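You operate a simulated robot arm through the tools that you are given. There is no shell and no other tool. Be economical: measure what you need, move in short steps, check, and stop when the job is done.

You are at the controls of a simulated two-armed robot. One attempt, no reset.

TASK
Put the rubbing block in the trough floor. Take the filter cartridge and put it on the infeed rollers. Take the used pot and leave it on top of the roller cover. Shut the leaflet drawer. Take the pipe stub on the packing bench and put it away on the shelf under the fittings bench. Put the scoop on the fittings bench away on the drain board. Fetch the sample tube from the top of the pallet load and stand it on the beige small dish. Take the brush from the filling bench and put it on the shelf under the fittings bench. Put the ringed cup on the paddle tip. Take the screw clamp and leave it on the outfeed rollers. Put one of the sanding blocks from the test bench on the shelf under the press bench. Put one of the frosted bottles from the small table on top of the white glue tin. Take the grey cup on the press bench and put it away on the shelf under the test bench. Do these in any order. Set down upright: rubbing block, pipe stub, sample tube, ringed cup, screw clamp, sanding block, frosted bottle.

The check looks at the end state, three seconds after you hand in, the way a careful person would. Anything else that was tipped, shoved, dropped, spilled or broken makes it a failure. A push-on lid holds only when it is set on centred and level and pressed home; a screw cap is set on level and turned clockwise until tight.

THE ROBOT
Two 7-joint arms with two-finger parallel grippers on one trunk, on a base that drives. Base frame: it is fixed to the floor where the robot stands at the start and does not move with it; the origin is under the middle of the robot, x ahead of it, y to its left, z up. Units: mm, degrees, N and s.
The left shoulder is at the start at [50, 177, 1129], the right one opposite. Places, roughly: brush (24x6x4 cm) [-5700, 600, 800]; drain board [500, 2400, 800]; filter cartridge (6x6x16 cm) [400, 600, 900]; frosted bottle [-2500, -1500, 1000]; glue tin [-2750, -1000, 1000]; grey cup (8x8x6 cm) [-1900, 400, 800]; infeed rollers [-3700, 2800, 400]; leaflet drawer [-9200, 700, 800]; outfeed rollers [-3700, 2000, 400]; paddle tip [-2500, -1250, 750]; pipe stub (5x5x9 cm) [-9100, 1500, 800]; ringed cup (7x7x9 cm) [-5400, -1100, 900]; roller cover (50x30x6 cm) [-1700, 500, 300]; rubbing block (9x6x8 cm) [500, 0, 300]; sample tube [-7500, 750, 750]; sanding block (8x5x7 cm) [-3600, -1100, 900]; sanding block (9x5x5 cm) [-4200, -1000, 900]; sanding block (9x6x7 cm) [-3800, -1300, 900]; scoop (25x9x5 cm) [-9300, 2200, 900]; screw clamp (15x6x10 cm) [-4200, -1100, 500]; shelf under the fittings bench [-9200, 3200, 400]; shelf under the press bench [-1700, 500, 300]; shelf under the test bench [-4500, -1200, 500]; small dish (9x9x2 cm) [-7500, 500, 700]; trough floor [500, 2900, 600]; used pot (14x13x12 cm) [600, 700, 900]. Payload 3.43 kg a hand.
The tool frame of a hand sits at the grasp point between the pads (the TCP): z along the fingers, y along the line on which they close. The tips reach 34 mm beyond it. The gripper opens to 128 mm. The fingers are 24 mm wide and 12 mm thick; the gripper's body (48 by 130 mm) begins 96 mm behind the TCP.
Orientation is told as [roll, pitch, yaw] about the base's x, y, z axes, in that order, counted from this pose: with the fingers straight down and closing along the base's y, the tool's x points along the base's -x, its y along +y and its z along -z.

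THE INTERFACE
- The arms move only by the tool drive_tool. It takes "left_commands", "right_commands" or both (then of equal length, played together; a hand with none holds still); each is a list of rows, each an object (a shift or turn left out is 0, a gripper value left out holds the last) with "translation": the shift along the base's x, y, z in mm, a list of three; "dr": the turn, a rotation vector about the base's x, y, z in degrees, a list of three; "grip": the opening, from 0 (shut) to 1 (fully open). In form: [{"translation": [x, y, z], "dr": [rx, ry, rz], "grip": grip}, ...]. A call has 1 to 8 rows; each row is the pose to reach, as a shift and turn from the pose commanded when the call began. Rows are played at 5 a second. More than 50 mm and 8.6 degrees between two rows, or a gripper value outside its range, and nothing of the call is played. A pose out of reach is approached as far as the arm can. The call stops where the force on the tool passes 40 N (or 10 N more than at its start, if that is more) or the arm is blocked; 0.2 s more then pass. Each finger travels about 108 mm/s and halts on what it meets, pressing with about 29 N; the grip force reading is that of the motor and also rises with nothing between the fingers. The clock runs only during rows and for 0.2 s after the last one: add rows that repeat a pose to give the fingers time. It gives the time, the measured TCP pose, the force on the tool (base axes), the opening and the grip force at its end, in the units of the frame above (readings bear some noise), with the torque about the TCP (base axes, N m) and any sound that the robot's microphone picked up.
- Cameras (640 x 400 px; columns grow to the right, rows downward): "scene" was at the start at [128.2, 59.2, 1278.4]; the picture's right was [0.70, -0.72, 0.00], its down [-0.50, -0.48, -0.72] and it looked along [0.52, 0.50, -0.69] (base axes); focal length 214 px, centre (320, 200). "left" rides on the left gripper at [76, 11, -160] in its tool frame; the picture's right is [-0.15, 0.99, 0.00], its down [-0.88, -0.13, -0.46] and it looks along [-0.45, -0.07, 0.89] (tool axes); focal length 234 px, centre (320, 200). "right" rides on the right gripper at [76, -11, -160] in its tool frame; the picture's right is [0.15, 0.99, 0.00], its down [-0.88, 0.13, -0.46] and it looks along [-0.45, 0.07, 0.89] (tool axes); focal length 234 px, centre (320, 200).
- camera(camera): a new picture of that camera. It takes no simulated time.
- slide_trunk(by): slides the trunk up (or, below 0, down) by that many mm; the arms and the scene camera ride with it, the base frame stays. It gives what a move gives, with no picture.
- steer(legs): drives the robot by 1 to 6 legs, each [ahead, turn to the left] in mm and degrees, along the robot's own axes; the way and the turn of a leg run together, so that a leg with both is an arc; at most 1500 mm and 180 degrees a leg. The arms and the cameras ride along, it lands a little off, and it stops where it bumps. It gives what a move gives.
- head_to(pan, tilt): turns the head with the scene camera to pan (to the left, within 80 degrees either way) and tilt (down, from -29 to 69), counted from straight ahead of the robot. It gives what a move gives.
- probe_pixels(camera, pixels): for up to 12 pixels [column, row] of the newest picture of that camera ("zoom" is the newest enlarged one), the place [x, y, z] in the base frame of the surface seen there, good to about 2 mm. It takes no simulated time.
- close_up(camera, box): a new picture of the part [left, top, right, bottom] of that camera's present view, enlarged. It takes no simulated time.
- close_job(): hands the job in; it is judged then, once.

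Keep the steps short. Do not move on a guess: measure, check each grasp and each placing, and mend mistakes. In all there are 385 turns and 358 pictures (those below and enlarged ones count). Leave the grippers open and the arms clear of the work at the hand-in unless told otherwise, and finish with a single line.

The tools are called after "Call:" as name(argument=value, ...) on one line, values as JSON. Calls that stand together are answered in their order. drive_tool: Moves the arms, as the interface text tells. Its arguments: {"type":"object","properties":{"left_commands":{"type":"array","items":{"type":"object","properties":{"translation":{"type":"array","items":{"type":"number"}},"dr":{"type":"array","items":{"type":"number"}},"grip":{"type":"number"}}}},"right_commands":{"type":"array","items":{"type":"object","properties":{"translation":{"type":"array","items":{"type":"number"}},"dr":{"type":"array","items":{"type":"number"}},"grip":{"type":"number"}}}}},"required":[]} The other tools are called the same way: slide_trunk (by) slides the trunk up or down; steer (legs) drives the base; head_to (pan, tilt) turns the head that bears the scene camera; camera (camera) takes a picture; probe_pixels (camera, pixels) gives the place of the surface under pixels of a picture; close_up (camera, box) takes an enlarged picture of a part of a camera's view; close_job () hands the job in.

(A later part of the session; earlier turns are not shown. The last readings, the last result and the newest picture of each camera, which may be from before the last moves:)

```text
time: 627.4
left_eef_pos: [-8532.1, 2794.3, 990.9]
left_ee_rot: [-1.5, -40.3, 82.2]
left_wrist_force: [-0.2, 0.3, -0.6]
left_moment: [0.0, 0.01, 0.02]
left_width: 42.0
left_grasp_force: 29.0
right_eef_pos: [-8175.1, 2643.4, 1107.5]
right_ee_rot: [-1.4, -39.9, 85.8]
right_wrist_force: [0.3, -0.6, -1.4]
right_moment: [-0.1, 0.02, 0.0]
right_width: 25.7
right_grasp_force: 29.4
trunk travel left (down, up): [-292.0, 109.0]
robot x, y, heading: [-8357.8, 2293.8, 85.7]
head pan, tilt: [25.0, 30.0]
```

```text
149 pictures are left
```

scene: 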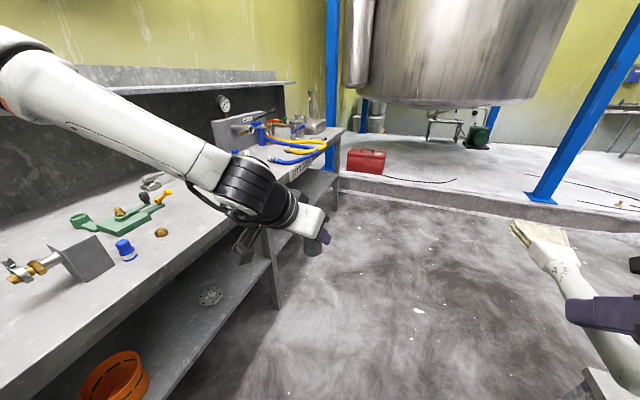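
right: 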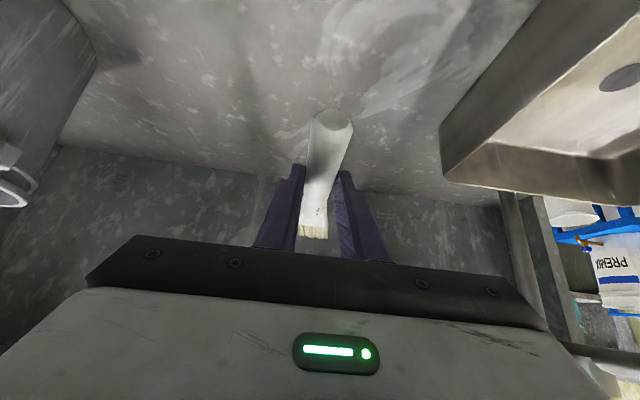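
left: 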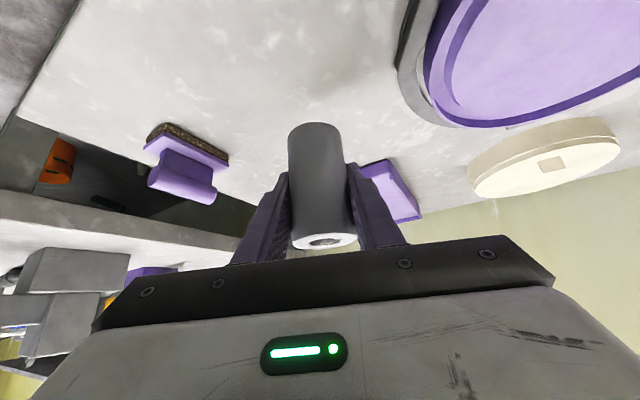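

Call:
probe_pixels(camera="scene", pixels=[[210, 300], [190, 320], [170, 270], [262, 240], [270, 270], [320, 165], [350, 190], [118, 375], [380, 180], [250, 265], [230, 290], [330, 180]])

Call:
close_up(camera="scene", box=[60, 140, 360, 320])

```text
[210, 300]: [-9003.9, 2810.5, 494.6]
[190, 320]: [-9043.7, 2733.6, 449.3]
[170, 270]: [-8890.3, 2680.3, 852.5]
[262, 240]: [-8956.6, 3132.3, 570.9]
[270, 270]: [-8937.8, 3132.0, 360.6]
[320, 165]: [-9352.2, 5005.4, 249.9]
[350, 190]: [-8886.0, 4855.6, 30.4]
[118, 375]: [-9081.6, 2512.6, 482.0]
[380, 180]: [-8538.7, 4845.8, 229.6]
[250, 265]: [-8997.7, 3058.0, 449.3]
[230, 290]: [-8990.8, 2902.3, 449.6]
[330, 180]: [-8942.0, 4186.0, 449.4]
```

```text
2.13 times, centred on (210, 230) of scene
```

zoom: 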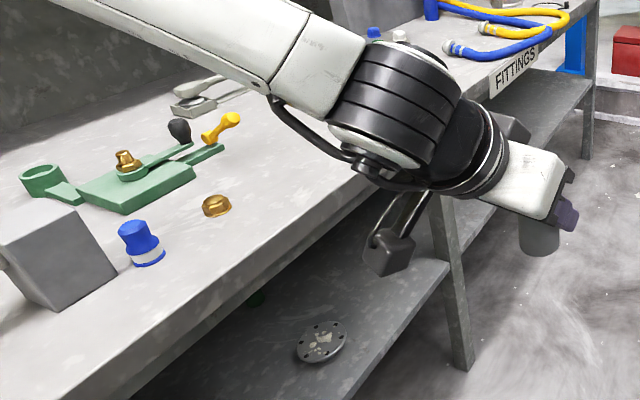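

Shelf z≈449, front edge x≈−8945, leg at y≈3132; free stretch at y 2870–3100 and beyond 3150. Drive north to y≈3190 and face −x.

Call:
steer(legs=[[895, 4], [0, 90]])

Call:
slide_trunk(by=-290)

Call:
head_to(pan=10, tilt=40)

Call:
camera(camera="scene")

```text
time: 635.9
left_eef_pos: [-8813.1, 2964.5, 990.5]
left_ee_rot: [-1.4, -40.2, 176.0]
left_wrist_force: [-0.6, 0.4, -0.3]
left_moment: [-0.01, 0.02, 0.0]
left_width: 41.6
left_grasp_force: 29.1
right_eef_pos: [-8685.5, 3330.4, 1109.1]
right_ee_rot: [-1.4, -39.8, 179.5]
right_wrist_force: [-0.2, 0.6, -1.1]
right_moment: [0.01, -0.09, -0.01]
right_width: 25.9
right_grasp_force: 28.8
trunk travel left (down, up): [-292.0, 109.0]
robot x, y, heading: [-8327.7, 3169.7, 179.8]
head pan, tilt: [25.0, 30.0]
```

```text
time: 638.8
left_eef_pos: [-8813.7, 2964.4, 702.4]
left_ee_rot: [-1.5, -40.2, 176.0]
left_wrist_force: [-0.2, 0.4, -1.1]
left_moment: [0.01, -0.02, 0.0]
left_width: 41.2
left_grasp_force: 29.4
right_eef_pos: [-8684.5, 3330.0, 819.1]
right_ee_rot: [-1.4, -39.9, 179.6]
right_wrist_force: [0.9, -0.8, -1.7]
right_moment: [-0.01, -0.09, 0.0]
right_width: 25.9
right_grasp_force: 28.8
trunk travel left (down, up): [-2.0, 399.0]
robot x, y, heading: [-8328.0, 3171.6, 179.8]
head pan, tilt: [25.0, 30.0]
```

```text
time: 639.6
left_eef_pos: [-8813.6, 2965.4, 700.0]
left_ee_rot: [-1.5, -40.1, 176.0]
left_wrist_force: [-0.2, 0.5, -0.9]
left_moment: [0.0, 0.0, -0.01]
left_width: 41.2
left_grasp_force: 28.9
right_eef_pos: [-8684.7, 3329.3, 819.1]
right_ee_rot: [-1.4, -39.8, 179.6]
right_wrist_force: [-0.1, 0.2, -0.6]
right_moment: [-0.06, -0.11, 0.02]
right_width: 26.0
right_grasp_force: 29.1
trunk travel left (down, up): [-2.0, 399.0]
robot x, y, heading: [-8327.0, 3173.4, 179.8]
head pan, tilt: [10.0, 40.0]
```

```text
147 pictures are left
```

scene: 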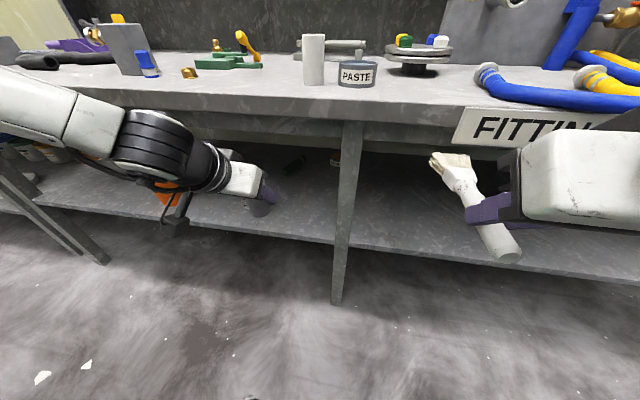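

Lower both hands in front of the shelf (left slightly more upright).

Call:
drive_tool(left_commands=[{"translation": [0, 0, -30], "dr": [0, -2, 0]}, {"translation": [0, 0, -60], "dr": [0, -5, 0]}, {"translation": [0, 0, -90], "dr": [0, -5, 0]}, {"translation": [0, 0, -120], "dr": [0, -5, 0]}, {"translation": [0, 0, -150], "dr": [0, -5, 0]}, {"translation": [0, 0, -165], "dr": [0, -5, 0]}, {"translation": [0, 0, -175], "dr": [0, -5, 0]}], right_commands=[{"translation": [30, 0, -25], "dr": [0, -2, 0]}, {"translation": [40, 0, -65], "dr": [0, -5, 0]}, {"translation": [40, 0, -110], "dr": [0, -5, 0]}, {"translation": [40, 0, -155], "dr": [0, -5, 0]}, {"translation": [40, 0, -200], "dr": [0, -5, 0]}, {"translation": [40, 0, -245], "dr": [0, -5, 0]}, {"translation": [40, 0, -285], "dr": [0, -5, 0]}])

Call:
camera(camera="scene")

```text
time: 641.2
left_eef_pos: [-8813.3, 2963.8, 524.1]
left_ee_rot: [-1.9, -35.3, 176.1]
left_wrist_force: [-0.4, -0.3, -1.6]
left_moment: [-0.02, 0.04, -0.01]
left_width: 41.5
left_grasp_force: 28.9
right_eef_pos: [-8667.3, 3311.8, 512.2]
right_ee_rot: [-1.6, -34.7, 179.5]
right_wrist_force: [0.2, 0.7, -0.6]
right_moment: [0.02, -0.06, 0.01]
right_width: 25.5
right_grasp_force: 28.9
right hand out of reach, approached as far as the arm can: row 1, 2, 3, 4, 5, 6, 7
trunk travel left (down, up): [-2.0, 399.0]
robot x, y, heading: [-8323.5, 3177.4, 179.4]
head pan, tilt: [10.0, 40.0]
```

```text
146 pictures are left
```

scene: 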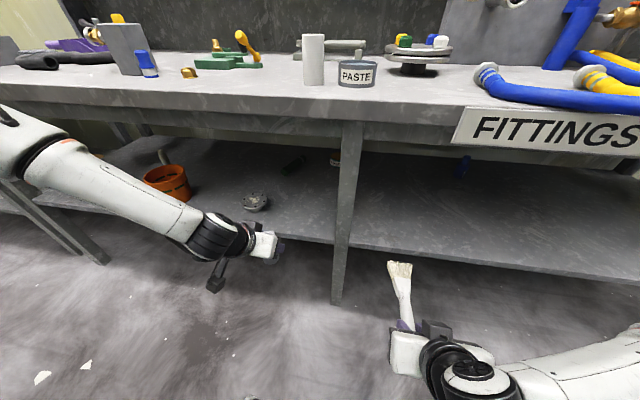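

Drive 190 forward, then lower the stub onto the shelf.

Call:
steer(legs=[[190, 0]])

Call:
drive_tool(left_commands=[{"translation": [0, 0, -10]}, {"translation": [0, 0, -18]}, {"translation": [0, 0, -24]}, {"translation": [0, 0, -30]}])

Call:
close_up(camera="scene", box=[140, 120, 420, 300])

```text
time: 642.7
left_eef_pos: [-9001.4, 2964.7, 525.9]
left_ee_rot: [-1.8, -35.3, 176.4]
left_wrist_force: [0.6, -0.8, -1.5]
left_moment: [0.01, 0.0, -0.01]
left_width: 41.3
left_grasp_force: 28.6
right_eef_pos: [-8857.1, 3312.4, 513.9]
right_ee_rot: [-1.5, -34.9, 179.6]
right_wrist_force: [0.1, 0.5, 0.5]
right_moment: [-0.04, -0.01, -0.03]
right_width: 0.0
right_grasp_force: 28.9
trunk travel left (down, up): [-2.0, 399.0]
robot x, y, heading: [-8515.8, 3172.7, 179.6]
head pan, tilt: [10.0, 40.0]
```

```text
time: 643.7
left_eef_pos: [-9003.3, 2965.4, 497.4]
left_ee_rot: [-1.9, -35.7, 176.4]
left_wrist_force: [3.1, -1.2, 15.9]
left_moment: [-0.16, 0.07, 0.03]
left_width: 41.3
left_grasp_force: 29.0
right_eef_pos: [-8857.6, 3312.0, 514.7]
right_ee_rot: [-1.6, -34.9, 179.6]
right_wrist_force: [0.1, 0.1, 0.7]
right_moment: [0.0, -0.01, -0.02]
right_width: 0.1
right_grasp_force: 29.0
trunk travel left (down, up): [-2.0, 399.0]
robot x, y, heading: [-8517.2, 3169.7, 179.9]
head pan, tilt: [10.0, 40.0]
```

```text
2.22 times, centred on (280, 210) of scene
```

zoom: 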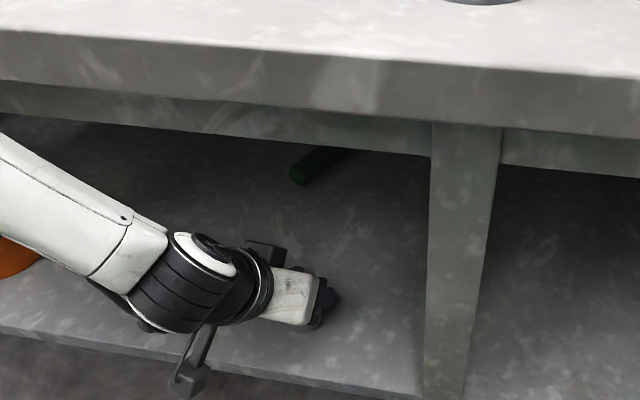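

The stub is down (16 N). But the right gripper is empty — the brush has come out. First release the stub and withdraw, then find the brush.

Call:
drive_tool(left_commands=[{"translation": [0, 0, 1], "grip": 0.65}, {"translation": [0, 0, 1]}, {"translation": [0, 0, 1]}, {"translation": [19, 0, 26]}, {"translation": [40, 0, 55]}, {"translation": [65, 0, 85]}])

Call:
camera(camera="left")

Call:
camera(camera="right")

Call:
camera(camera="scene")

```text
time: 645.1
left_eef_pos: [-8939.2, 2963.1, 577.3]
left_ee_rot: [-1.9, -35.3, 176.3]
left_wrist_force: [-0.5, 0.5, 0.2]
left_moment: [-0.02, 0.01, -0.01]
left_width: 83.3
left_grasp_force: 0.0
right_eef_pos: [-8857.2, 3312.1, 513.6]
right_ee_rot: [-1.6, -34.8, 179.6]
right_wrist_force: [-0.5, 0.6, -0.8]
right_moment: [-0.02, -0.02, 0.01]
right_width: 0.1
right_grasp_force: 29.3
trunk travel left (down, up): [-2.0, 399.0]
robot x, y, heading: [-8517.0, 3173.6, 179.8]
head pan, tilt: [10.0, 40.0]
```

```text
144 pictures are left
```

left: 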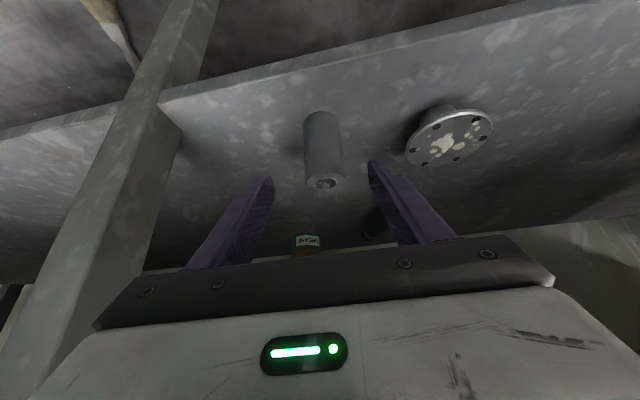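

```text
143 pictures are left
```

right: 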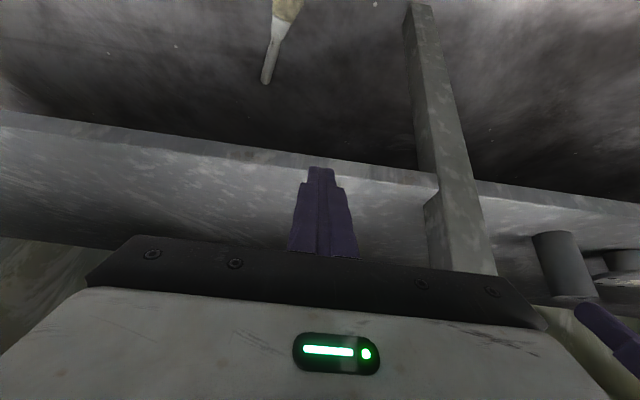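

```text
142 pictures are left
```

scene: 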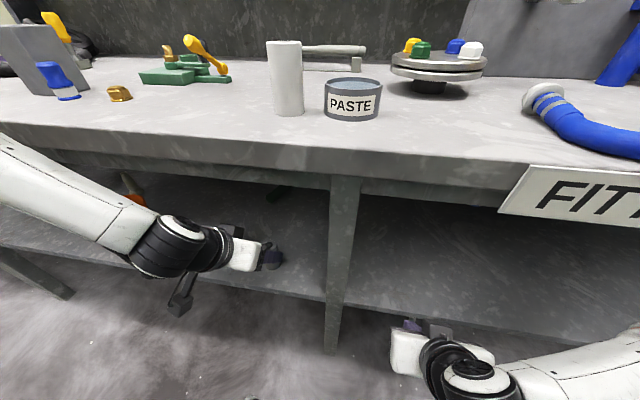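

Stub stands upright on the shelf. The brush lies on the floor; locate it.

Call:
probe_pixels(camera="right", pixels=[[267, 80], [271, 60], [276, 40], [282, 20], [290, 5]])

Call:
probe_pixels(camera="left", pixels=[[118, 40], [105, 10], [130, 62], [322, 130], [325, 180]])

```text
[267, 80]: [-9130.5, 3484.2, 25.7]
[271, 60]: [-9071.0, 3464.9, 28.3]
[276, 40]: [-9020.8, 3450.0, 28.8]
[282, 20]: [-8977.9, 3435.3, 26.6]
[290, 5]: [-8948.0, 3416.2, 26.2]
```

```text
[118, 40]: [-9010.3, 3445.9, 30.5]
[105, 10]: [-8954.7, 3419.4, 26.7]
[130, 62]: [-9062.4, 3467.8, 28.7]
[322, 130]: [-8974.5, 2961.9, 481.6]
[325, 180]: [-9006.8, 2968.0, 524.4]
```

It's on the floor, handle under the shelf, bristle end near (−8905, 3400). I'll back off, turn the right hand vertical, and try picking it from the bristle end with the trunk fully down.

Call:
steer(legs=[[-150, 0]])

Call:
drive_tool(right_commands=[{"translation": [0, 0, 20], "dr": [0, -7, 0], "grip": 0.8}, {"translation": [0, 0, 30], "dr": [0, -14, 0]}, {"translation": [0, 0, 40], "dr": [0, -21, 0]}, {"translation": [0, 0, 40], "dr": [0, -28, 0]}, {"translation": [0, 0, 40], "dr": [0, -35, 0]}], left_commands=[{"translation": [20, 0, 40]}, {"translation": [40, 0, 80]}, {"translation": [60, 0, 120]}, {"translation": [80, 0, 160]}, {"translation": [80, 0, 200]}])

Call:
head_to(pan=-20, tilt=50)

Call:
camera(camera="scene")

```text
time: 646.5
left_eef_pos: [-8789.1, 2962.5, 578.1]
left_ee_rot: [-1.8, -35.2, 176.3]
left_wrist_force: [-1.1, 0.6, 0.4]
left_moment: [0.0, 0.04, 0.01]
left_width: 83.1
left_grasp_force: 0.2
right_eef_pos: [-8707.8, 3311.9, 513.0]
right_ee_rot: [-1.6, -34.9, 179.6]
right_wrist_force: [0.4, -0.3, 0.0]
right_moment: [-0.02, -0.01, 0.01]
right_width: 0.0
right_grasp_force: 29.3
trunk travel left (down, up): [-2.0, 399.0]
robot x, y, heading: [-8367.0, 3172.8, 179.9]
head pan, tilt: [10.0, 40.0]
```

```text
time: 647.7
left_eef_pos: [-8722.5, 2965.1, 786.1]
left_ee_rot: [-1.9, -35.0, 176.2]
left_wrist_force: [0.6, -1.0, -0.2]
left_moment: [-0.02, 0.01, 0.01]
left_width: 83.3
left_grasp_force: 0.0
left hand out of reach, approached as far as the arm can: row 1, 2, 3, 4, 5
right_eef_pos: [-8708.0, 3312.1, 554.0]
right_ee_rot: [-1.6, 0.2, 179.8]
right_wrist_force: [-0.1, 0.4, 0.0]
right_moment: [0.0, -0.03, 0.0]
right_width: 102.2
right_grasp_force: 0.0
trunk travel left (down, up): [-2.0, 399.0]
robot x, y, heading: [-8365.1, 3173.0, 179.9]
head pan, tilt: [10.0, 40.0]
```

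```text
time: 648.6
left_eef_pos: [-8723.5, 2966.3, 787.1]
left_ee_rot: [-1.9, -35.0, 176.3]
left_wrist_force: [-0.1, -0.4, -0.5]
left_moment: [0.02, 0.01, 0.0]
left_width: 83.3
left_grasp_force: 0.0
right_eef_pos: [-8707.8, 3312.1, 553.6]
right_ee_rot: [-1.7, 0.1, 179.7]
right_wrist_force: [0.1, -0.7, 0.1]
right_moment: [-0.01, 0.02, 0.01]
right_width: 102.3
right_grasp_force: 0.0
trunk travel left (down, up): [-2.0, 399.0]
robot x, y, heading: [-8362.4, 3172.8, 179.9]
head pan, tilt: [-20.0, 50.0]
```

```text
141 pictures are left
```

scene: 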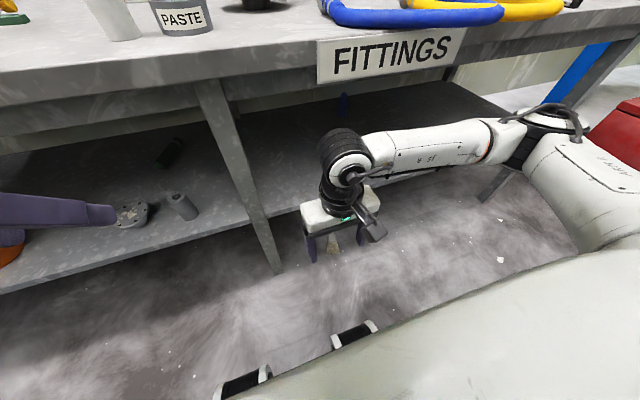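

Call:
close_up(camera="scene", box=[290, 200, 390, 290])

Call:
camera(camera="right")

```text
4.44 times, centred on (340, 245) of scene
```

zoom: 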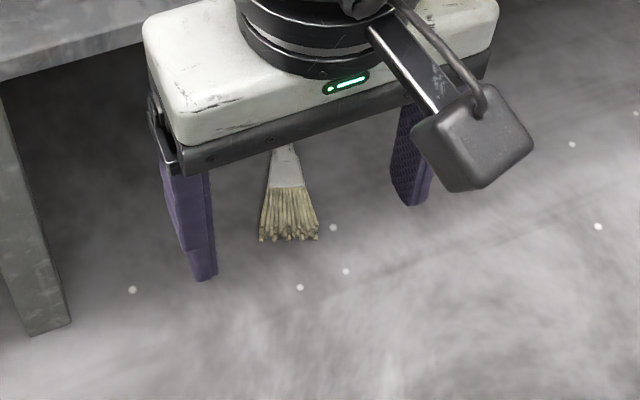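

```text
139 pictures are left
```

right: 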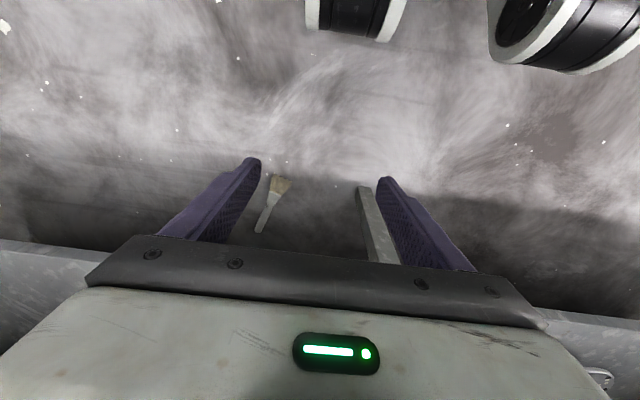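

Call:
probe_pixels(camera="right", pixels=[[273, 178], [288, 181], [280, 180], [276, 190], [272, 202], [267, 215], [262, 228], [350, 40], [310, 20]])

Call:
probe_pixels(camera="zoom", pixels=[[262, 238], [318, 238], [290, 220], [285, 180], [280, 155]])

```text
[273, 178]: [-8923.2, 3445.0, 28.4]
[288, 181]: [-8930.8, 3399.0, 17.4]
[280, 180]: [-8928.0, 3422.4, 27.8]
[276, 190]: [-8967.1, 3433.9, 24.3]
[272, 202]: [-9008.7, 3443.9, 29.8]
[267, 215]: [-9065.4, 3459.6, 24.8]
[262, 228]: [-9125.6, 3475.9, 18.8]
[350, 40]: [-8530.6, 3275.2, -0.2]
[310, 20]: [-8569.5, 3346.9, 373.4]
```

```text
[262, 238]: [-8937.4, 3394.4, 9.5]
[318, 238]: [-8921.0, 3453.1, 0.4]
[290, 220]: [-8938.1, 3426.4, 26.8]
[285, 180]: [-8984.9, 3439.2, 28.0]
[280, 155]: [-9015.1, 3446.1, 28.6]
```

Brush head ≈(−8940, 3428), axis tilted 15°. Lower the right hand to z≈200 with yaw −15° first, then drive to position.

Call:
drive_tool(right_commands=[{"translation": [0, 0, -44], "dr": [0, 0, -5]}, {"translation": [0, 0, -88], "dr": [0, 0, -10]}, {"translation": [0, 0, -132], "dr": [0, 0, -15]}, {"translation": [0, 0, -176], "dr": [0, 0, -15]}, {"translation": [0, 0, -220], "dr": [0, 0, -15]}, {"translation": [0, 0, -264], "dr": [0, 0, -15]}, {"translation": [0, 0, -308], "dr": [0, 0, -15]}, {"translation": [0, 0, -350], "dr": [0, 0, -15]}])

Call:
steer(legs=[[0, -20], [205, 0], [0, 20]])

Call:
camera(camera="right")

Call:
camera(camera="scene")

```text
time: 650.4
left_eef_pos: [-8721.5, 2965.8, 788.1]
left_ee_rot: [-1.9, -35.0, 176.4]
left_wrist_force: [0.0, -0.1, -0.9]
left_moment: [0.02, -0.03, 0.0]
left_width: 83.2
left_grasp_force: 0.1
right_eef_pos: [-8718.4, 3315.1, 206.6]
right_ee_rot: [-1.7, -0.5, 164.5]
right_wrist_force: [-26.3, 10.5, 15.4]
right_moment: [-2.33, -6.17, 0.34]
right_width: 102.3
right_grasp_force: 0.1
trunk travel left (down, up): [-2.0, 399.0]
robot x, y, heading: [-8364.2, 3171.8, 179.5]
head pan, tilt: [-20.0, 50.0]
```

```text
time: 651.9
left_eef_pos: [-8769.5, 3085.3, 787.5]
left_ee_rot: [-1.7, -35.0, 158.2]
left_wrist_force: [-0.8, -0.7, 0.2]
left_moment: [0.02, 0.01, 0.04]
left_width: 83.2
left_grasp_force: 0.0
right_eef_pos: [-8657.4, 3417.5, 206.9]
right_ee_rot: [-1.7, -0.6, 146.5]
right_wrist_force: [-0.1, -0.4, -0.2]
right_moment: [0.0, 0.0, -0.01]
right_width: 102.4
right_grasp_force: 0.0
trunk travel left (down, up): [-2.0, 399.0]
robot x, y, heading: [-8367.6, 3170.2, 162.1]
head pan, tilt: [-20.0, 50.0]
stopped in leg 1: the force on the tool passed its limit (the readings are from after the stop); the commanded pose is now the measured one
```

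```text
138 pictures are left
```

right: 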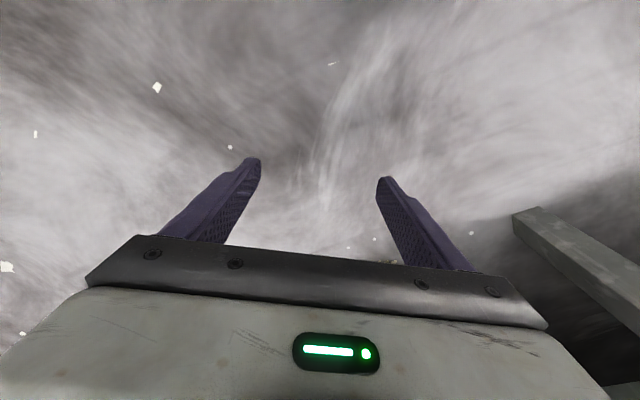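

```text
137 pictures are left
```

scene: 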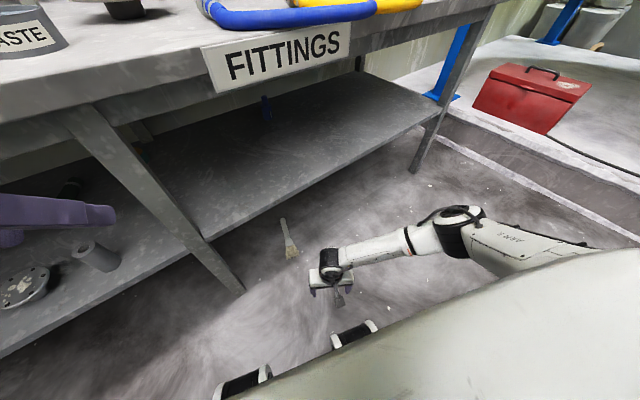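

The hand touched the robot's own base in front. Test a side-front reach (250 ahead, 320 right) down to the floor in free space here.

Call:
drive_tool(right_commands=[{"translation": [35, 33, 30]}, {"translation": [70, 66, 30]}, {"translation": [110, 100, 20]}, {"translation": [150, 135, 0]}, {"translation": [150, 135, -45]}, {"translation": [150, 135, -90]}, {"translation": [150, 135, -130]}, {"translation": [150, 135, -160]}])

Call:
camera(camera="scene")

```text
refused: row 1 steps farther than a row can; nothing moved
```

```text
136 pictures are left
```

scene: 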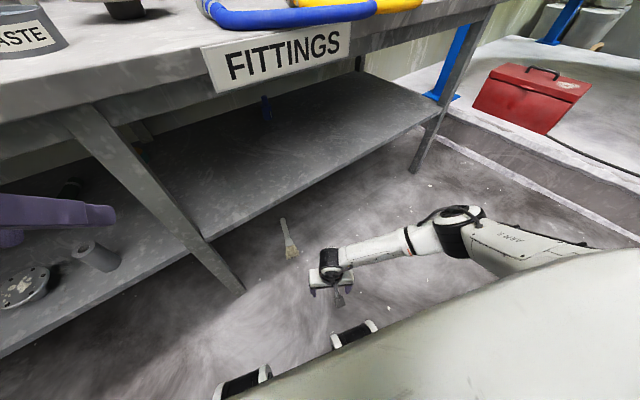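

Call:
drive_tool(right_commands=[{"translation": [30, 27, 20]}, {"translation": [60, 54, 20]}, {"translation": [90, 81, 15]}, {"translation": [120, 108, 5]}, {"translation": [150, 135, 0]}, {"translation": [150, 135, -45]}, {"translation": [150, 135, -90]}, {"translation": [150, 135, -130]}])

Call:
drive_tool(right_commands=[{"translation": [0, 0, -15]}, {"translation": [0, 0, -30]}, {"translation": [0, 0, -36]}])

Call:
head_to(pan=-45, tilt=55)

Call:
camera(camera="scene")

```text
time: 653.7
left_eef_pos: [-8769.5, 3084.7, 786.8]
left_ee_rot: [-1.8, -35.0, 158.3]
left_wrist_force: [0.8, 0.9, 0.7]
left_moment: [-0.01, 0.01, 0.02]
left_width: 83.5
left_grasp_force: 0.0
right_eef_pos: [-8507.4, 3552.8, 76.4]
right_ee_rot: [-1.7, -0.5, 146.6]
right_wrist_force: [-0.4, -0.2, -0.3]
right_moment: [-0.04, 0.0, 0.02]
right_width: 102.6
right_grasp_force: 0.1
trunk travel left (down, up): [-2.0, 399.0]
robot x, y, heading: [-8366.9, 3170.7, 161.5]
head pan, tilt: [-20.0, 50.0]
```

```text
time: 654.5
left_eef_pos: [-8768.6, 3084.9, 786.8]
left_ee_rot: [-2.0, -34.9, 158.3]
left_wrist_force: [-0.1, 0.5, 0.0]
left_moment: [0.01, 0.02, 0.02]
left_width: 83.1
left_grasp_force: 0.0
right_eef_pos: [-8506.5, 3553.2, 39.4]
right_ee_rot: [-1.7, -0.5, 146.6]
right_wrist_force: [0.0, 0.0, 0.0]
right_moment: [0.01, -0.01, -0.01]
right_width: 102.5
right_grasp_force: 0.0
trunk travel left (down, up): [-2.0, 399.0]
robot x, y, heading: [-8362.1, 3170.8, 161.6]
head pan, tilt: [-20.0, 50.0]
```

```text
time: 655.4
left_eef_pos: [-8768.1, 3085.3, 787.0]
left_ee_rot: [-1.8, -34.9, 158.3]
left_wrist_force: [-0.5, 0.5, -0.9]
left_moment: [-0.03, -0.04, -0.01]
left_width: 83.4
left_grasp_force: 0.0
right_eef_pos: [-8506.3, 3553.2, 40.0]
right_ee_rot: [-1.7, -0.5, 146.7]
right_wrist_force: [0.0, -0.5, 0.4]
right_moment: [-0.02, 0.0, 0.03]
right_width: 102.3
right_grasp_force: 0.1
trunk travel left (down, up): [-2.0, 399.0]
robot x, y, heading: [-8366.4, 3169.8, 161.8]
head pan, tilt: [-45.0, 55.0]
```

```text
135 pictures are left
```

scene: 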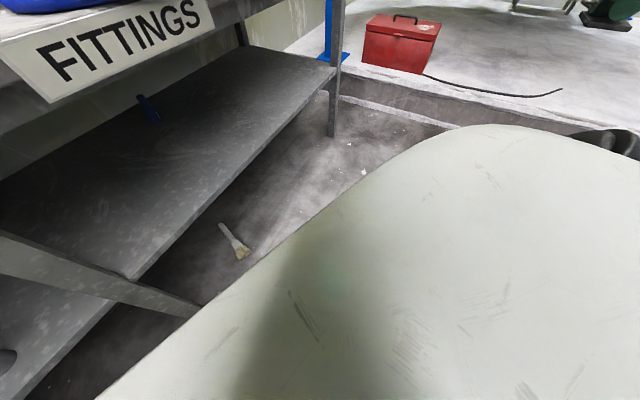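

The floor is reachable at (250 ahead, 320 right). Raise the hand 80, drive 220 and turn left 43° to bring it over the bristle end.

Call:
drive_tool(right_commands=[{"translation": [0, 0, 40]}, {"translation": [0, 0, 80]}, {"translation": [0, 0, 80], "dr": [0, 0, -8]}, {"translation": [0, 0, 80], "dr": [0, 0, -16]}, {"translation": [0, 0, 80], "dr": [0, 0, -24]}])

Call:
steer(legs=[[218, 0], [0, 40]])

Call:
camera(camera="right")

```text
time: 656.6
left_eef_pos: [-8769.0, 3084.8, 786.6]
left_ee_rot: [-1.9, -35.0, 158.2]
left_wrist_force: [-0.4, -1.1, -0.1]
left_moment: [0.02, -0.01, -0.01]
left_width: 83.5
left_grasp_force: 0.1
right_eef_pos: [-8506.4, 3552.8, 120.5]
right_ee_rot: [-1.7, -0.6, 122.3]
right_wrist_force: [1.7, -0.2, 0.2]
right_moment: [-0.02, -0.02, 0.01]
right_width: 102.4
right_grasp_force: 0.2
trunk travel left (down, up): [-2.0, 399.0]
robot x, y, heading: [-8363.8, 3166.5, 161.7]
head pan, tilt: [-45.0, 55.0]
```

```text
time: 657.9
left_eef_pos: [-8892.7, 3125.9, 773.9]
left_ee_rot: [-2.6, -32.3, 159.6]
left_wrist_force: [3.1, 1.0, -2.6]
left_moment: [0.14, 0.17, 0.18]
left_width: 81.9
left_grasp_force: 0.1
right_eef_pos: [-8641.3, 3597.7, 119.6]
right_ee_rot: [-1.7, -0.4, 122.6]
right_wrist_force: [-0.8, 0.1, 0.2]
right_moment: [-0.02, 0.0, 0.02]
right_width: 102.5
right_grasp_force: 0.1
trunk travel left (down, up): [-2.0, 399.0]
robot x, y, heading: [-8502.1, 3218.6, 161.8]
head pan, tilt: [-45.0, 55.0]
stopped in leg 1: the force on the tool passed its limit (the readings are from after the stop); the commanded pose is now the measured one
```

```text
134 pictures are left
```

right: 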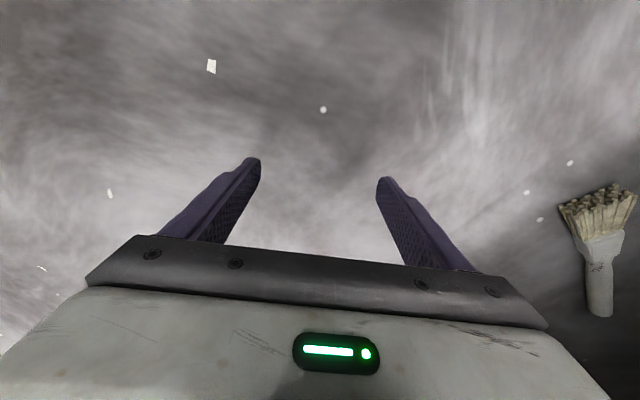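

The left hand met the bench edge. Pull it back and turn it vertical.

Call:
drive_tool(left_commands=[{"translation": [30, -10, 0], "dr": [-2, -6, 0]}, {"translation": [60, -20, 10], "dr": [-5, -13, 0]}, {"translation": [90, -35, 20], "dr": [-7, -20, 0]}, {"translation": [120, -45, 20], "dr": [-10, -27, 0]}, {"translation": [150, -55, 20], "dr": [-12, -33, 0]}, {"translation": [180, -65, 20], "dr": [-12, -33, 0]}])

Call:
steer(legs=[[75, 0], [0, 40]])

Call:
camera(camera="right")

```text
time: 659.4
left_eef_pos: [-8724.5, 3063.6, 795.7]
left_ee_rot: [-2.6, 1.5, 161.4]
left_wrist_force: [-7.9, 4.2, -3.7]
left_moment: [-0.61, -0.68, 0.6]
left_width: 83.2
left_grasp_force: 0.1
left hand out of reach, approached as far as the arm can: row 1
right_eef_pos: [-8642.3, 3597.2, 120.2]
right_ee_rot: [-1.8, -0.4, 122.6]
right_wrist_force: [1.1, -0.4, -0.3]
right_moment: [0.01, 0.0, 0.0]
right_width: 102.4
right_grasp_force: 0.1
trunk travel left (down, up): [-2.0, 399.0]
robot x, y, heading: [-8501.4, 3216.6, 162.0]
head pan, tilt: [-45.0, 55.0]
stopped in row 6 (left hand): the force on the tool passed its limit (the readings are from after the stop); the commanded pose is now the measured one
```

```text
time: 662.2
left_eef_pos: [-8657.1, 2982.7, 795.4]
left_ee_rot: [-2.6, 1.6, -161.3]
left_wrist_force: [-0.2, 0.1, 0.5]
left_moment: [0.04, -0.05, 0.01]
left_width: 83.0
left_grasp_force: 0.0
right_eef_pos: [-8894.1, 3468.8, 115.0]
right_ee_rot: [-3.3, 0.7, 160.3]
right_wrist_force: [0.0, 0.7, 0.0]
right_moment: [-0.04, 0.01, 0.01]
right_width: 102.2
right_grasp_force: 0.1
trunk travel left (down, up): [-2.0, 399.0]
robot x, y, heading: [-8573.1, 3243.8, -160.7]
head pan, tilt: [-45.0, 55.0]
stopped in leg 2: the robot was blocked; the commanded pose is now the measured one
```

```text
133 pictures are left
```

right: 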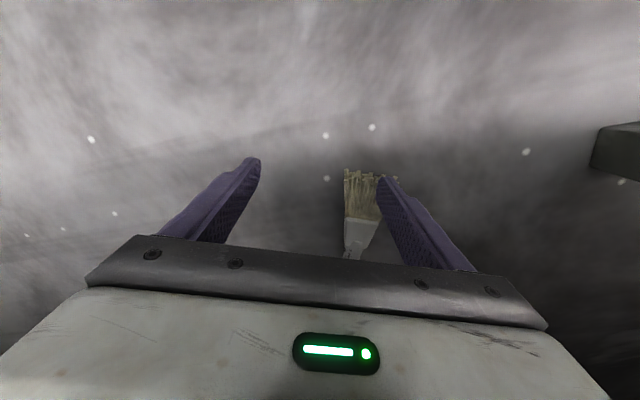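

Close. Shift the hand to (−8932, 3427) and lower to the floor, then grip.

Call:
drive_tool(right_commands=[{"translation": [-12, -14, 0]}, {"translation": [-25, -28, 0]}, {"translation": [-38, -42, 0]}, {"translation": [-38, -42, -30]}, {"translation": [-38, -42, -55]}])

Call:
camera(camera="right")

```text
time: 663.4
left_eef_pos: [-8653.6, 2980.9, 795.5]
left_ee_rot: [-2.6, 1.4, -161.3]
left_wrist_force: [-10.9, -11.1, 2.0]
left_moment: [1.33, -1.05, 0.63]
left_width: 83.0
left_grasp_force: 0.0
right_eef_pos: [-8916.1, 3429.0, 55.3]
right_ee_rot: [-3.9, 1.7, 160.7]
right_wrist_force: [0.1, -0.3, 0.3]
right_moment: [-0.02, 0.02, 0.01]
right_width: 102.6
right_grasp_force: 0.0
trunk travel left (down, up): [-2.0, 399.0]
robot x, y, heading: [-8571.9, 3237.2, -160.9]
head pan, tilt: [-45.0, 55.0]
```

```text
132 pictures are left
```

right: 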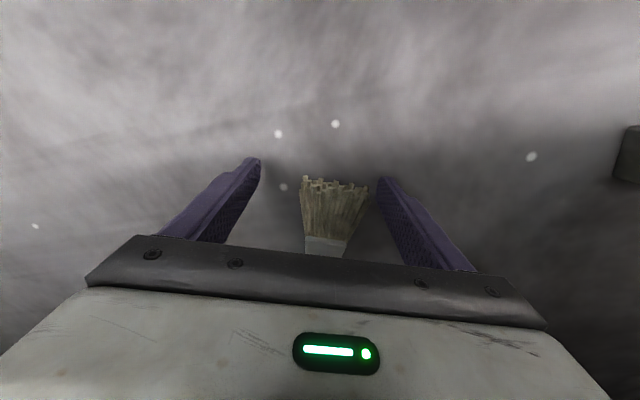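

Call:
drive_tool(right_commands=[{"translation": [-8, 1, -5]}, {"translation": [-16, 2, -12]}, {"translation": [-18, 2, -16]}, {"translation": [-18, 2, -16], "grip": 0.0}, {"translation": [-18, 2, -16]}, {"translation": [-18, 2, -16]}, {"translation": [-18, 2, -16]}], left_commands=[{"translation": [-10, -3, 0]}, {"translation": [-20, -7, 0]}, {"translation": [-30, -10, 0]}, {"translation": [-30, -10, 0]}, {"translation": [-30, -10, 0]}, {"translation": [-30, -10, 0]}, {"translation": [-30, -10, 0]}])

Call:
camera(camera="right")

```text
time: 665.0
left_eef_pos: [-8685.9, 2973.6, 796.1]
left_ee_rot: [-2.4, 1.6, -161.2]
left_wrist_force: [0.2, 0.2, 0.2]
left_moment: [0.0, -0.02, 0.0]
left_width: 83.1
left_grasp_force: 0.1
right_eef_pos: [-8940.4, 3431.9, 39.6]
right_ee_rot: [-3.8, 1.3, 160.3]
right_wrist_force: [-0.1, 0.7, -0.7]
right_moment: [-0.05, -0.06, -0.02]
right_width: 57.6
right_grasp_force: 28.6
trunk travel left (down, up): [-2.0, 399.0]
robot x, y, heading: [-8569.7, 3240.6, -160.9]
head pan, tilt: [-45.0, 55.0]
```

```text
131 pictures are left
```

right: 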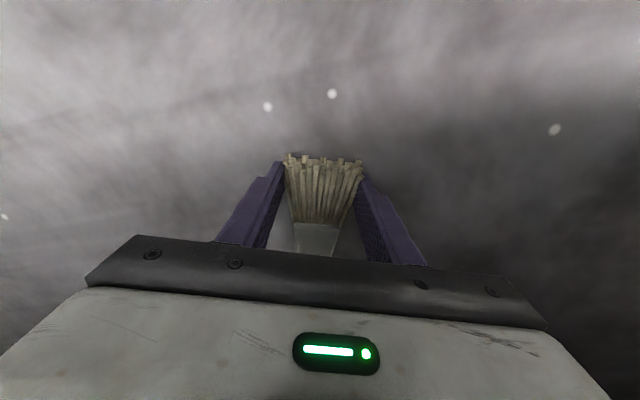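

Gripped (57.6 mm). Lift 40 and back the robot out.

Call:
drive_tool(right_commands=[{"translation": [0, 0, 15]}, {"translation": [0, 0, 40]}, {"translation": [0, 0, 40]}])

Call:
steer(legs=[[-260, 0]])

Call:
camera(camera="right")

Call:
camera(camera="scene")

```text
time: 666.0
left_eef_pos: [-8684.9, 2973.2, 799.1]
left_ee_rot: [-2.6, 1.6, -161.2]
left_wrist_force: [-0.1, -0.8, 0.0]
left_moment: [-0.01, -0.03, 0.03]
left_width: 83.3
left_grasp_force: 0.0
right_eef_pos: [-8885.5, 3429.3, 67.3]
right_ee_rot: [-5.0, 5.5, 161.6]
right_wrist_force: [0.3, -1.2, -0.6]
right_moment: [-0.04, -0.08, 0.0]
right_width: 57.5
right_grasp_force: 29.1
trunk travel left (down, up): [-2.0, 399.0]
robot x, y, heading: [-8572.2, 3242.0, -160.9]
head pan, tilt: [-45.0, 55.0]
stopped in row 3 (right hand): the arm was blocked; the commanded pose is now the measured one
```

```text
time: 667.8
left_eef_pos: [-8444.8, 3057.2, 795.5]
left_ee_rot: [-2.6, 1.5, -161.2]
left_wrist_force: [-1.4, 0.8, 0.2]
left_moment: [0.01, 0.0, 0.0]
left_width: 83.4
left_grasp_force: 0.1
right_eef_pos: [-8643.8, 3511.5, 64.5]
right_ee_rot: [-5.0, 5.2, 161.6]
right_wrist_force: [0.2, 0.6, -1.5]
right_moment: [-0.03, -0.05, 0.0]
right_width: 57.6
right_grasp_force: 28.8
trunk travel left (down, up): [-2.0, 399.0]
robot x, y, heading: [-8333.6, 3323.6, -160.7]
head pan, tilt: [-45.0, 55.0]
```

```text
130 pictures are left
```

right: 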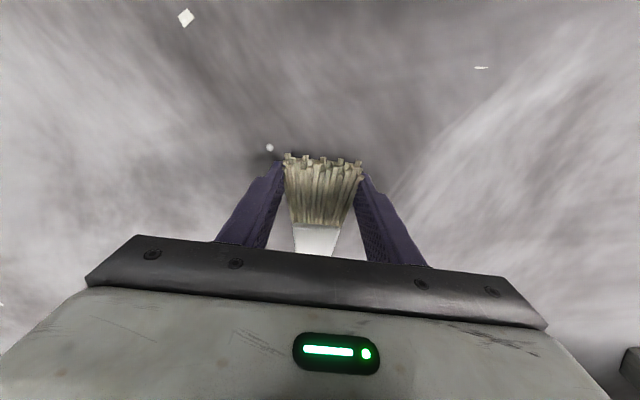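

```text
129 pictures are left
```

scene: 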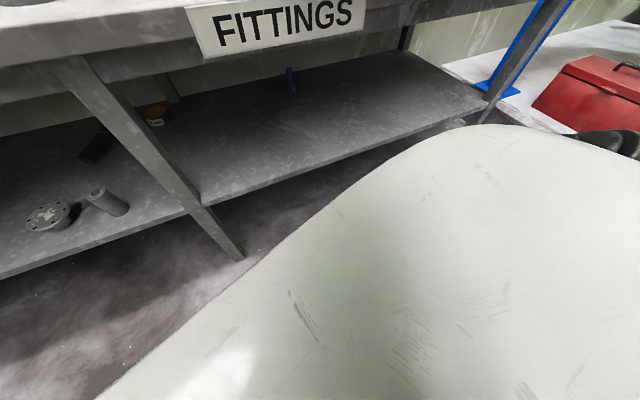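

Brush is out and held. Measure the sign and shelf to choose a drop spot.

Call:
probe_pixels(camera="scene", pixels=[[203, 52], [362, 28], [270, 45], [290, 150], [200, 205], [420, 110], [300, 175], [150, 85], [440, 45], [480, 105]])

```text
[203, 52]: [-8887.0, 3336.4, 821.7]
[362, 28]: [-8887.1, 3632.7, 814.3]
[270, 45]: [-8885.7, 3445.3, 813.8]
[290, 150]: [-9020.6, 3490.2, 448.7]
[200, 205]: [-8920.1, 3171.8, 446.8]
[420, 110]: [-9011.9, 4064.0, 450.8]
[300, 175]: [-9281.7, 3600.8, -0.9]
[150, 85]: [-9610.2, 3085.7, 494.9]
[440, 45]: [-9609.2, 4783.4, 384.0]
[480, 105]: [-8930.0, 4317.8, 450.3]
```

Shelf front edge x≈−8917, sign bottom z≈812. Raise the right hand with the brush, levelling it.

Call:
drive_tool(right_commands=[{"translation": [0, 0, 45]}, {"translation": [0, 0, 90]}, {"translation": [0, 0, 135], "dr": [-1.5, 3, 0]}, {"translation": [0, 0, 180], "dr": [-3.1, 6.5, 0]}, {"translation": [0, 0, 225], "dr": [-3.1, 6.5, 0]}, {"translation": [0, 0, 270], "dr": [-3.1, 6.5, 0]}, {"translation": [0, 0, 315], "dr": [-3.1, 6.5, 0]}, {"translation": [0, 0, 360], "dr": [-3.1, 6.5, 0]}])

Call:
drive_tool(right_commands=[{"translation": [-15, -10, 45], "dr": [0, 0, 6]}, {"translation": [-30, -20, 85], "dr": [0, 0, 12]}, {"translation": [-45, -30, 120], "dr": [0, 0, 18]}, {"translation": [-60, -45, 140], "dr": [0, 0, 24]}, {"translation": [-75, -60, 150], "dr": [0, 0, 30]}, {"translation": [-90, -75, 150], "dr": [0, 0, 36]}])

Call:
steer(legs=[[0, -19.5]])

Call:
head_to(pan=-20, tilt=45)

Call:
camera(camera="scene")

```text
time: 669.6
left_eef_pos: [-8443.2, 3058.1, 797.1]
left_ee_rot: [-2.6, 1.6, -161.4]
left_wrist_force: [0.0, -0.3, 0.0]
left_moment: [-0.02, 0.0, 0.02]
left_width: 83.3
left_grasp_force: 0.0
right_eef_pos: [-8644.0, 3512.3, 426.9]
right_ee_rot: [0.0, 0.2, 161.9]
right_wrist_force: [-0.9, -0.9, -1.0]
right_moment: [0.01, -0.1, 0.01]
right_width: 57.2
right_grasp_force: 29.0
trunk travel left (down, up): [-2.0, 399.0]
robot x, y, heading: [-8329.2, 3322.5, -160.7]
head pan, tilt: [-45.0, 55.0]
```

```text
time: 671.0
left_eef_pos: [-8445.0, 3057.0, 796.8]
left_ee_rot: [-2.5, 1.6, -161.3]
left_wrist_force: [0.1, -0.2, 0.5]
left_moment: [0.01, 0.0, 0.02]
left_width: 83.1
left_grasp_force: 0.0
right_eef_pos: [-8732.9, 3436.9, 574.6]
right_ee_rot: [0.0, 0.3, -162.1]
right_wrist_force: [0.0, -0.2, -1.1]
right_moment: [-0.01, -0.02, 0.0]
right_width: 57.6
right_grasp_force: 28.7
trunk travel left (down, up): [-2.0, 399.0]
robot x, y, heading: [-8327.3, 3322.5, -160.9]
head pan, tilt: [-45.0, 55.0]
```

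```text
time: 672.5
left_eef_pos: [-8526.2, 3111.7, 797.9]
left_ee_rot: [-2.4, 1.6, 179.3]
left_wrist_force: [-0.2, 0.5, -0.7]
left_moment: [0.05, 0.01, -0.02]
left_width: 83.3
left_grasp_force: 0.0
right_eef_pos: [-8672.7, 3565.3, 573.4]
right_ee_rot: [0.2, 0.1, 178.3]
right_wrist_force: [-0.3, -0.1, -1.4]
right_moment: [-0.01, -0.05, 0.02]
right_width: 57.3
right_grasp_force: 28.8
trunk travel left (down, up): [-2.0, 399.0]
robot x, y, heading: [-8329.1, 3326.1, 179.8]
head pan, tilt: [-45.0, 55.0]
```

```text
time: 673.4
left_eef_pos: [-8526.2, 3111.6, 795.9]
left_ee_rot: [-2.7, 1.6, 179.3]
left_wrist_force: [-0.3, -0.1, -0.1]
left_moment: [0.02, 0.05, 0.0]
left_width: 83.2
left_grasp_force: 0.1
right_eef_pos: [-8673.4, 3564.2, 575.0]
right_ee_rot: [0.0, 0.1, 178.4]
right_wrist_force: [-0.3, 0.4, -0.4]
right_moment: [-0.02, -0.04, 0.01]
right_width: 57.6
right_grasp_force: 28.8
trunk travel left (down, up): [-2.0, 399.0]
robot x, y, heading: [-8329.3, 3329.1, 179.3]
head pan, tilt: [-20.0, 45.0]
```

```text
128 pictures are left
```

scene: 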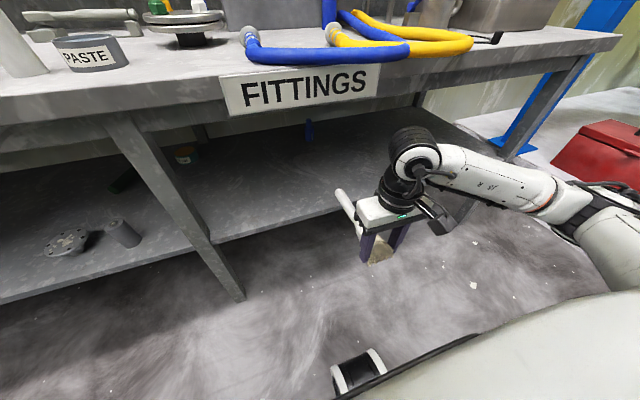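

Brush held level, handle pointing inward. Lower to z≈515, drive 200, and extend over the shelf.

Call:
drive_tool(right_commands=[{"translation": [0, 0, -30]}, {"translation": [0, 0, -60]}])

Call:
close_up(camera="scene", box=[300, 160, 460, 300])

Call:
probe_pixels(camera="zoom", pixels=[[185, 165], [200, 195], [215, 225], [300, 370], [320, 380], [190, 180]])

```text
time: 674.0
left_eef_pos: [-8526.5, 3110.8, 796.8]
left_ee_rot: [-2.6, 1.6, 179.3]
left_wrist_force: [0.5, -0.6, 0.8]
left_moment: [0.01, 0.02, 0.0]
left_width: 83.4
left_grasp_force: 0.1
right_eef_pos: [-8673.9, 3564.4, 514.9]
right_ee_rot: [0.0, 0.1, 178.4]
right_wrist_force: [-0.1, 0.0, -1.1]
right_moment: [0.03, -0.05, -0.03]
right_width: 57.9
right_grasp_force: 28.9
trunk travel left (down, up): [-2.0, 399.0]
robot x, y, heading: [-8327.4, 3324.3, 179.7]
head pan, tilt: [-20.0, 45.0]
```

```text
2.86 times, centred on (380, 230) of scene
```

zoom: 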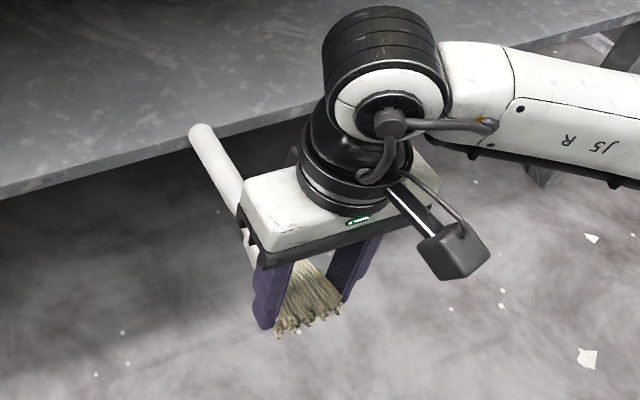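

```text
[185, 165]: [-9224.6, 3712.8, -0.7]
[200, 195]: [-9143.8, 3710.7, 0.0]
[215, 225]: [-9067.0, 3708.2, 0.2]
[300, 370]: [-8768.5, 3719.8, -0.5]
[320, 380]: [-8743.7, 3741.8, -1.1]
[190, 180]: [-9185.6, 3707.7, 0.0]
```

Call:
probe_pixels(camera="zoom", pixels=[[200, 132], [215, 155], [232, 190], [300, 320], [278, 330], [245, 235]])

```text
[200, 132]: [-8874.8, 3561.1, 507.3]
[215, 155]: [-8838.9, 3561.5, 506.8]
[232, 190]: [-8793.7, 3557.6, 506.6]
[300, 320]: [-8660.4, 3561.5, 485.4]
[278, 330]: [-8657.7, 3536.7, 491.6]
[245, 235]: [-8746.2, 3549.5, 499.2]
```

Brush level, bottom ≈478 > shelf 449. Drive in 195, then extend 95.

Call:
steer(legs=[[195, 0]])

Call:
drive_tool(right_commands=[{"translation": [-35, 0, 0]}, {"translation": [-70, 0, 0]}, {"translation": [-100, 0, 0]}])

Call:
camera(camera="scene")

```text
time: 675.5
left_eef_pos: [-8720.5, 3112.1, 795.8]
left_ee_rot: [-2.5, 1.6, 179.3]
left_wrist_force: [0.4, -0.2, -0.2]
left_moment: [-0.03, 0.02, 0.01]
left_width: 83.4
left_grasp_force: 0.1
right_eef_pos: [-8866.9, 3565.7, 514.3]
right_ee_rot: [0.0, 0.1, 178.5]
right_wrist_force: [0.0, -0.1, -0.3]
right_moment: [0.01, -0.08, -0.04]
right_width: 57.2
right_grasp_force: 29.0
trunk travel left (down, up): [-2.0, 399.0]
robot x, y, heading: [-8523.1, 3325.1, 179.7]
head pan, tilt: [-20.0, 45.0]
```

```text
time: 676.4
left_eef_pos: [-8720.8, 3112.3, 796.8]
left_ee_rot: [-2.6, 1.5, 179.3]
left_wrist_force: [-0.8, -0.4, -0.8]
left_moment: [0.01, 0.01, -0.03]
left_width: 83.2
left_grasp_force: 0.0
right_eef_pos: [-8968.9, 3565.7, 515.0]
right_ee_rot: [0.0, 0.3, 178.5]
right_wrist_force: [0.9, -0.3, -1.2]
right_moment: [-0.03, -0.08, 0.0]
right_width: 57.3
right_grasp_force: 28.9
trunk travel left (down, up): [-2.0, 399.0]
robot x, y, heading: [-8525.0, 3324.3, 179.8]
head pan, tilt: [-20.0, 45.0]
```

```text
126 pictures are left
```

scene: 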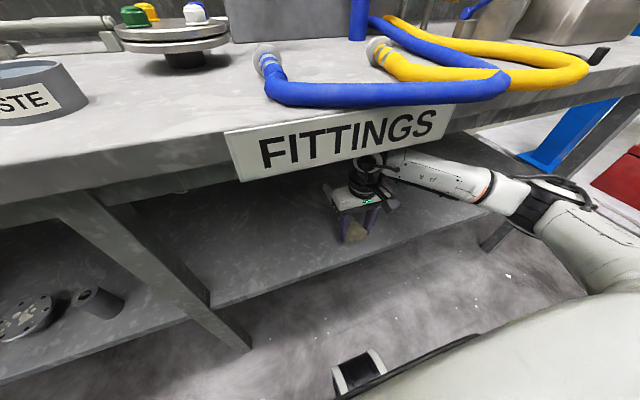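

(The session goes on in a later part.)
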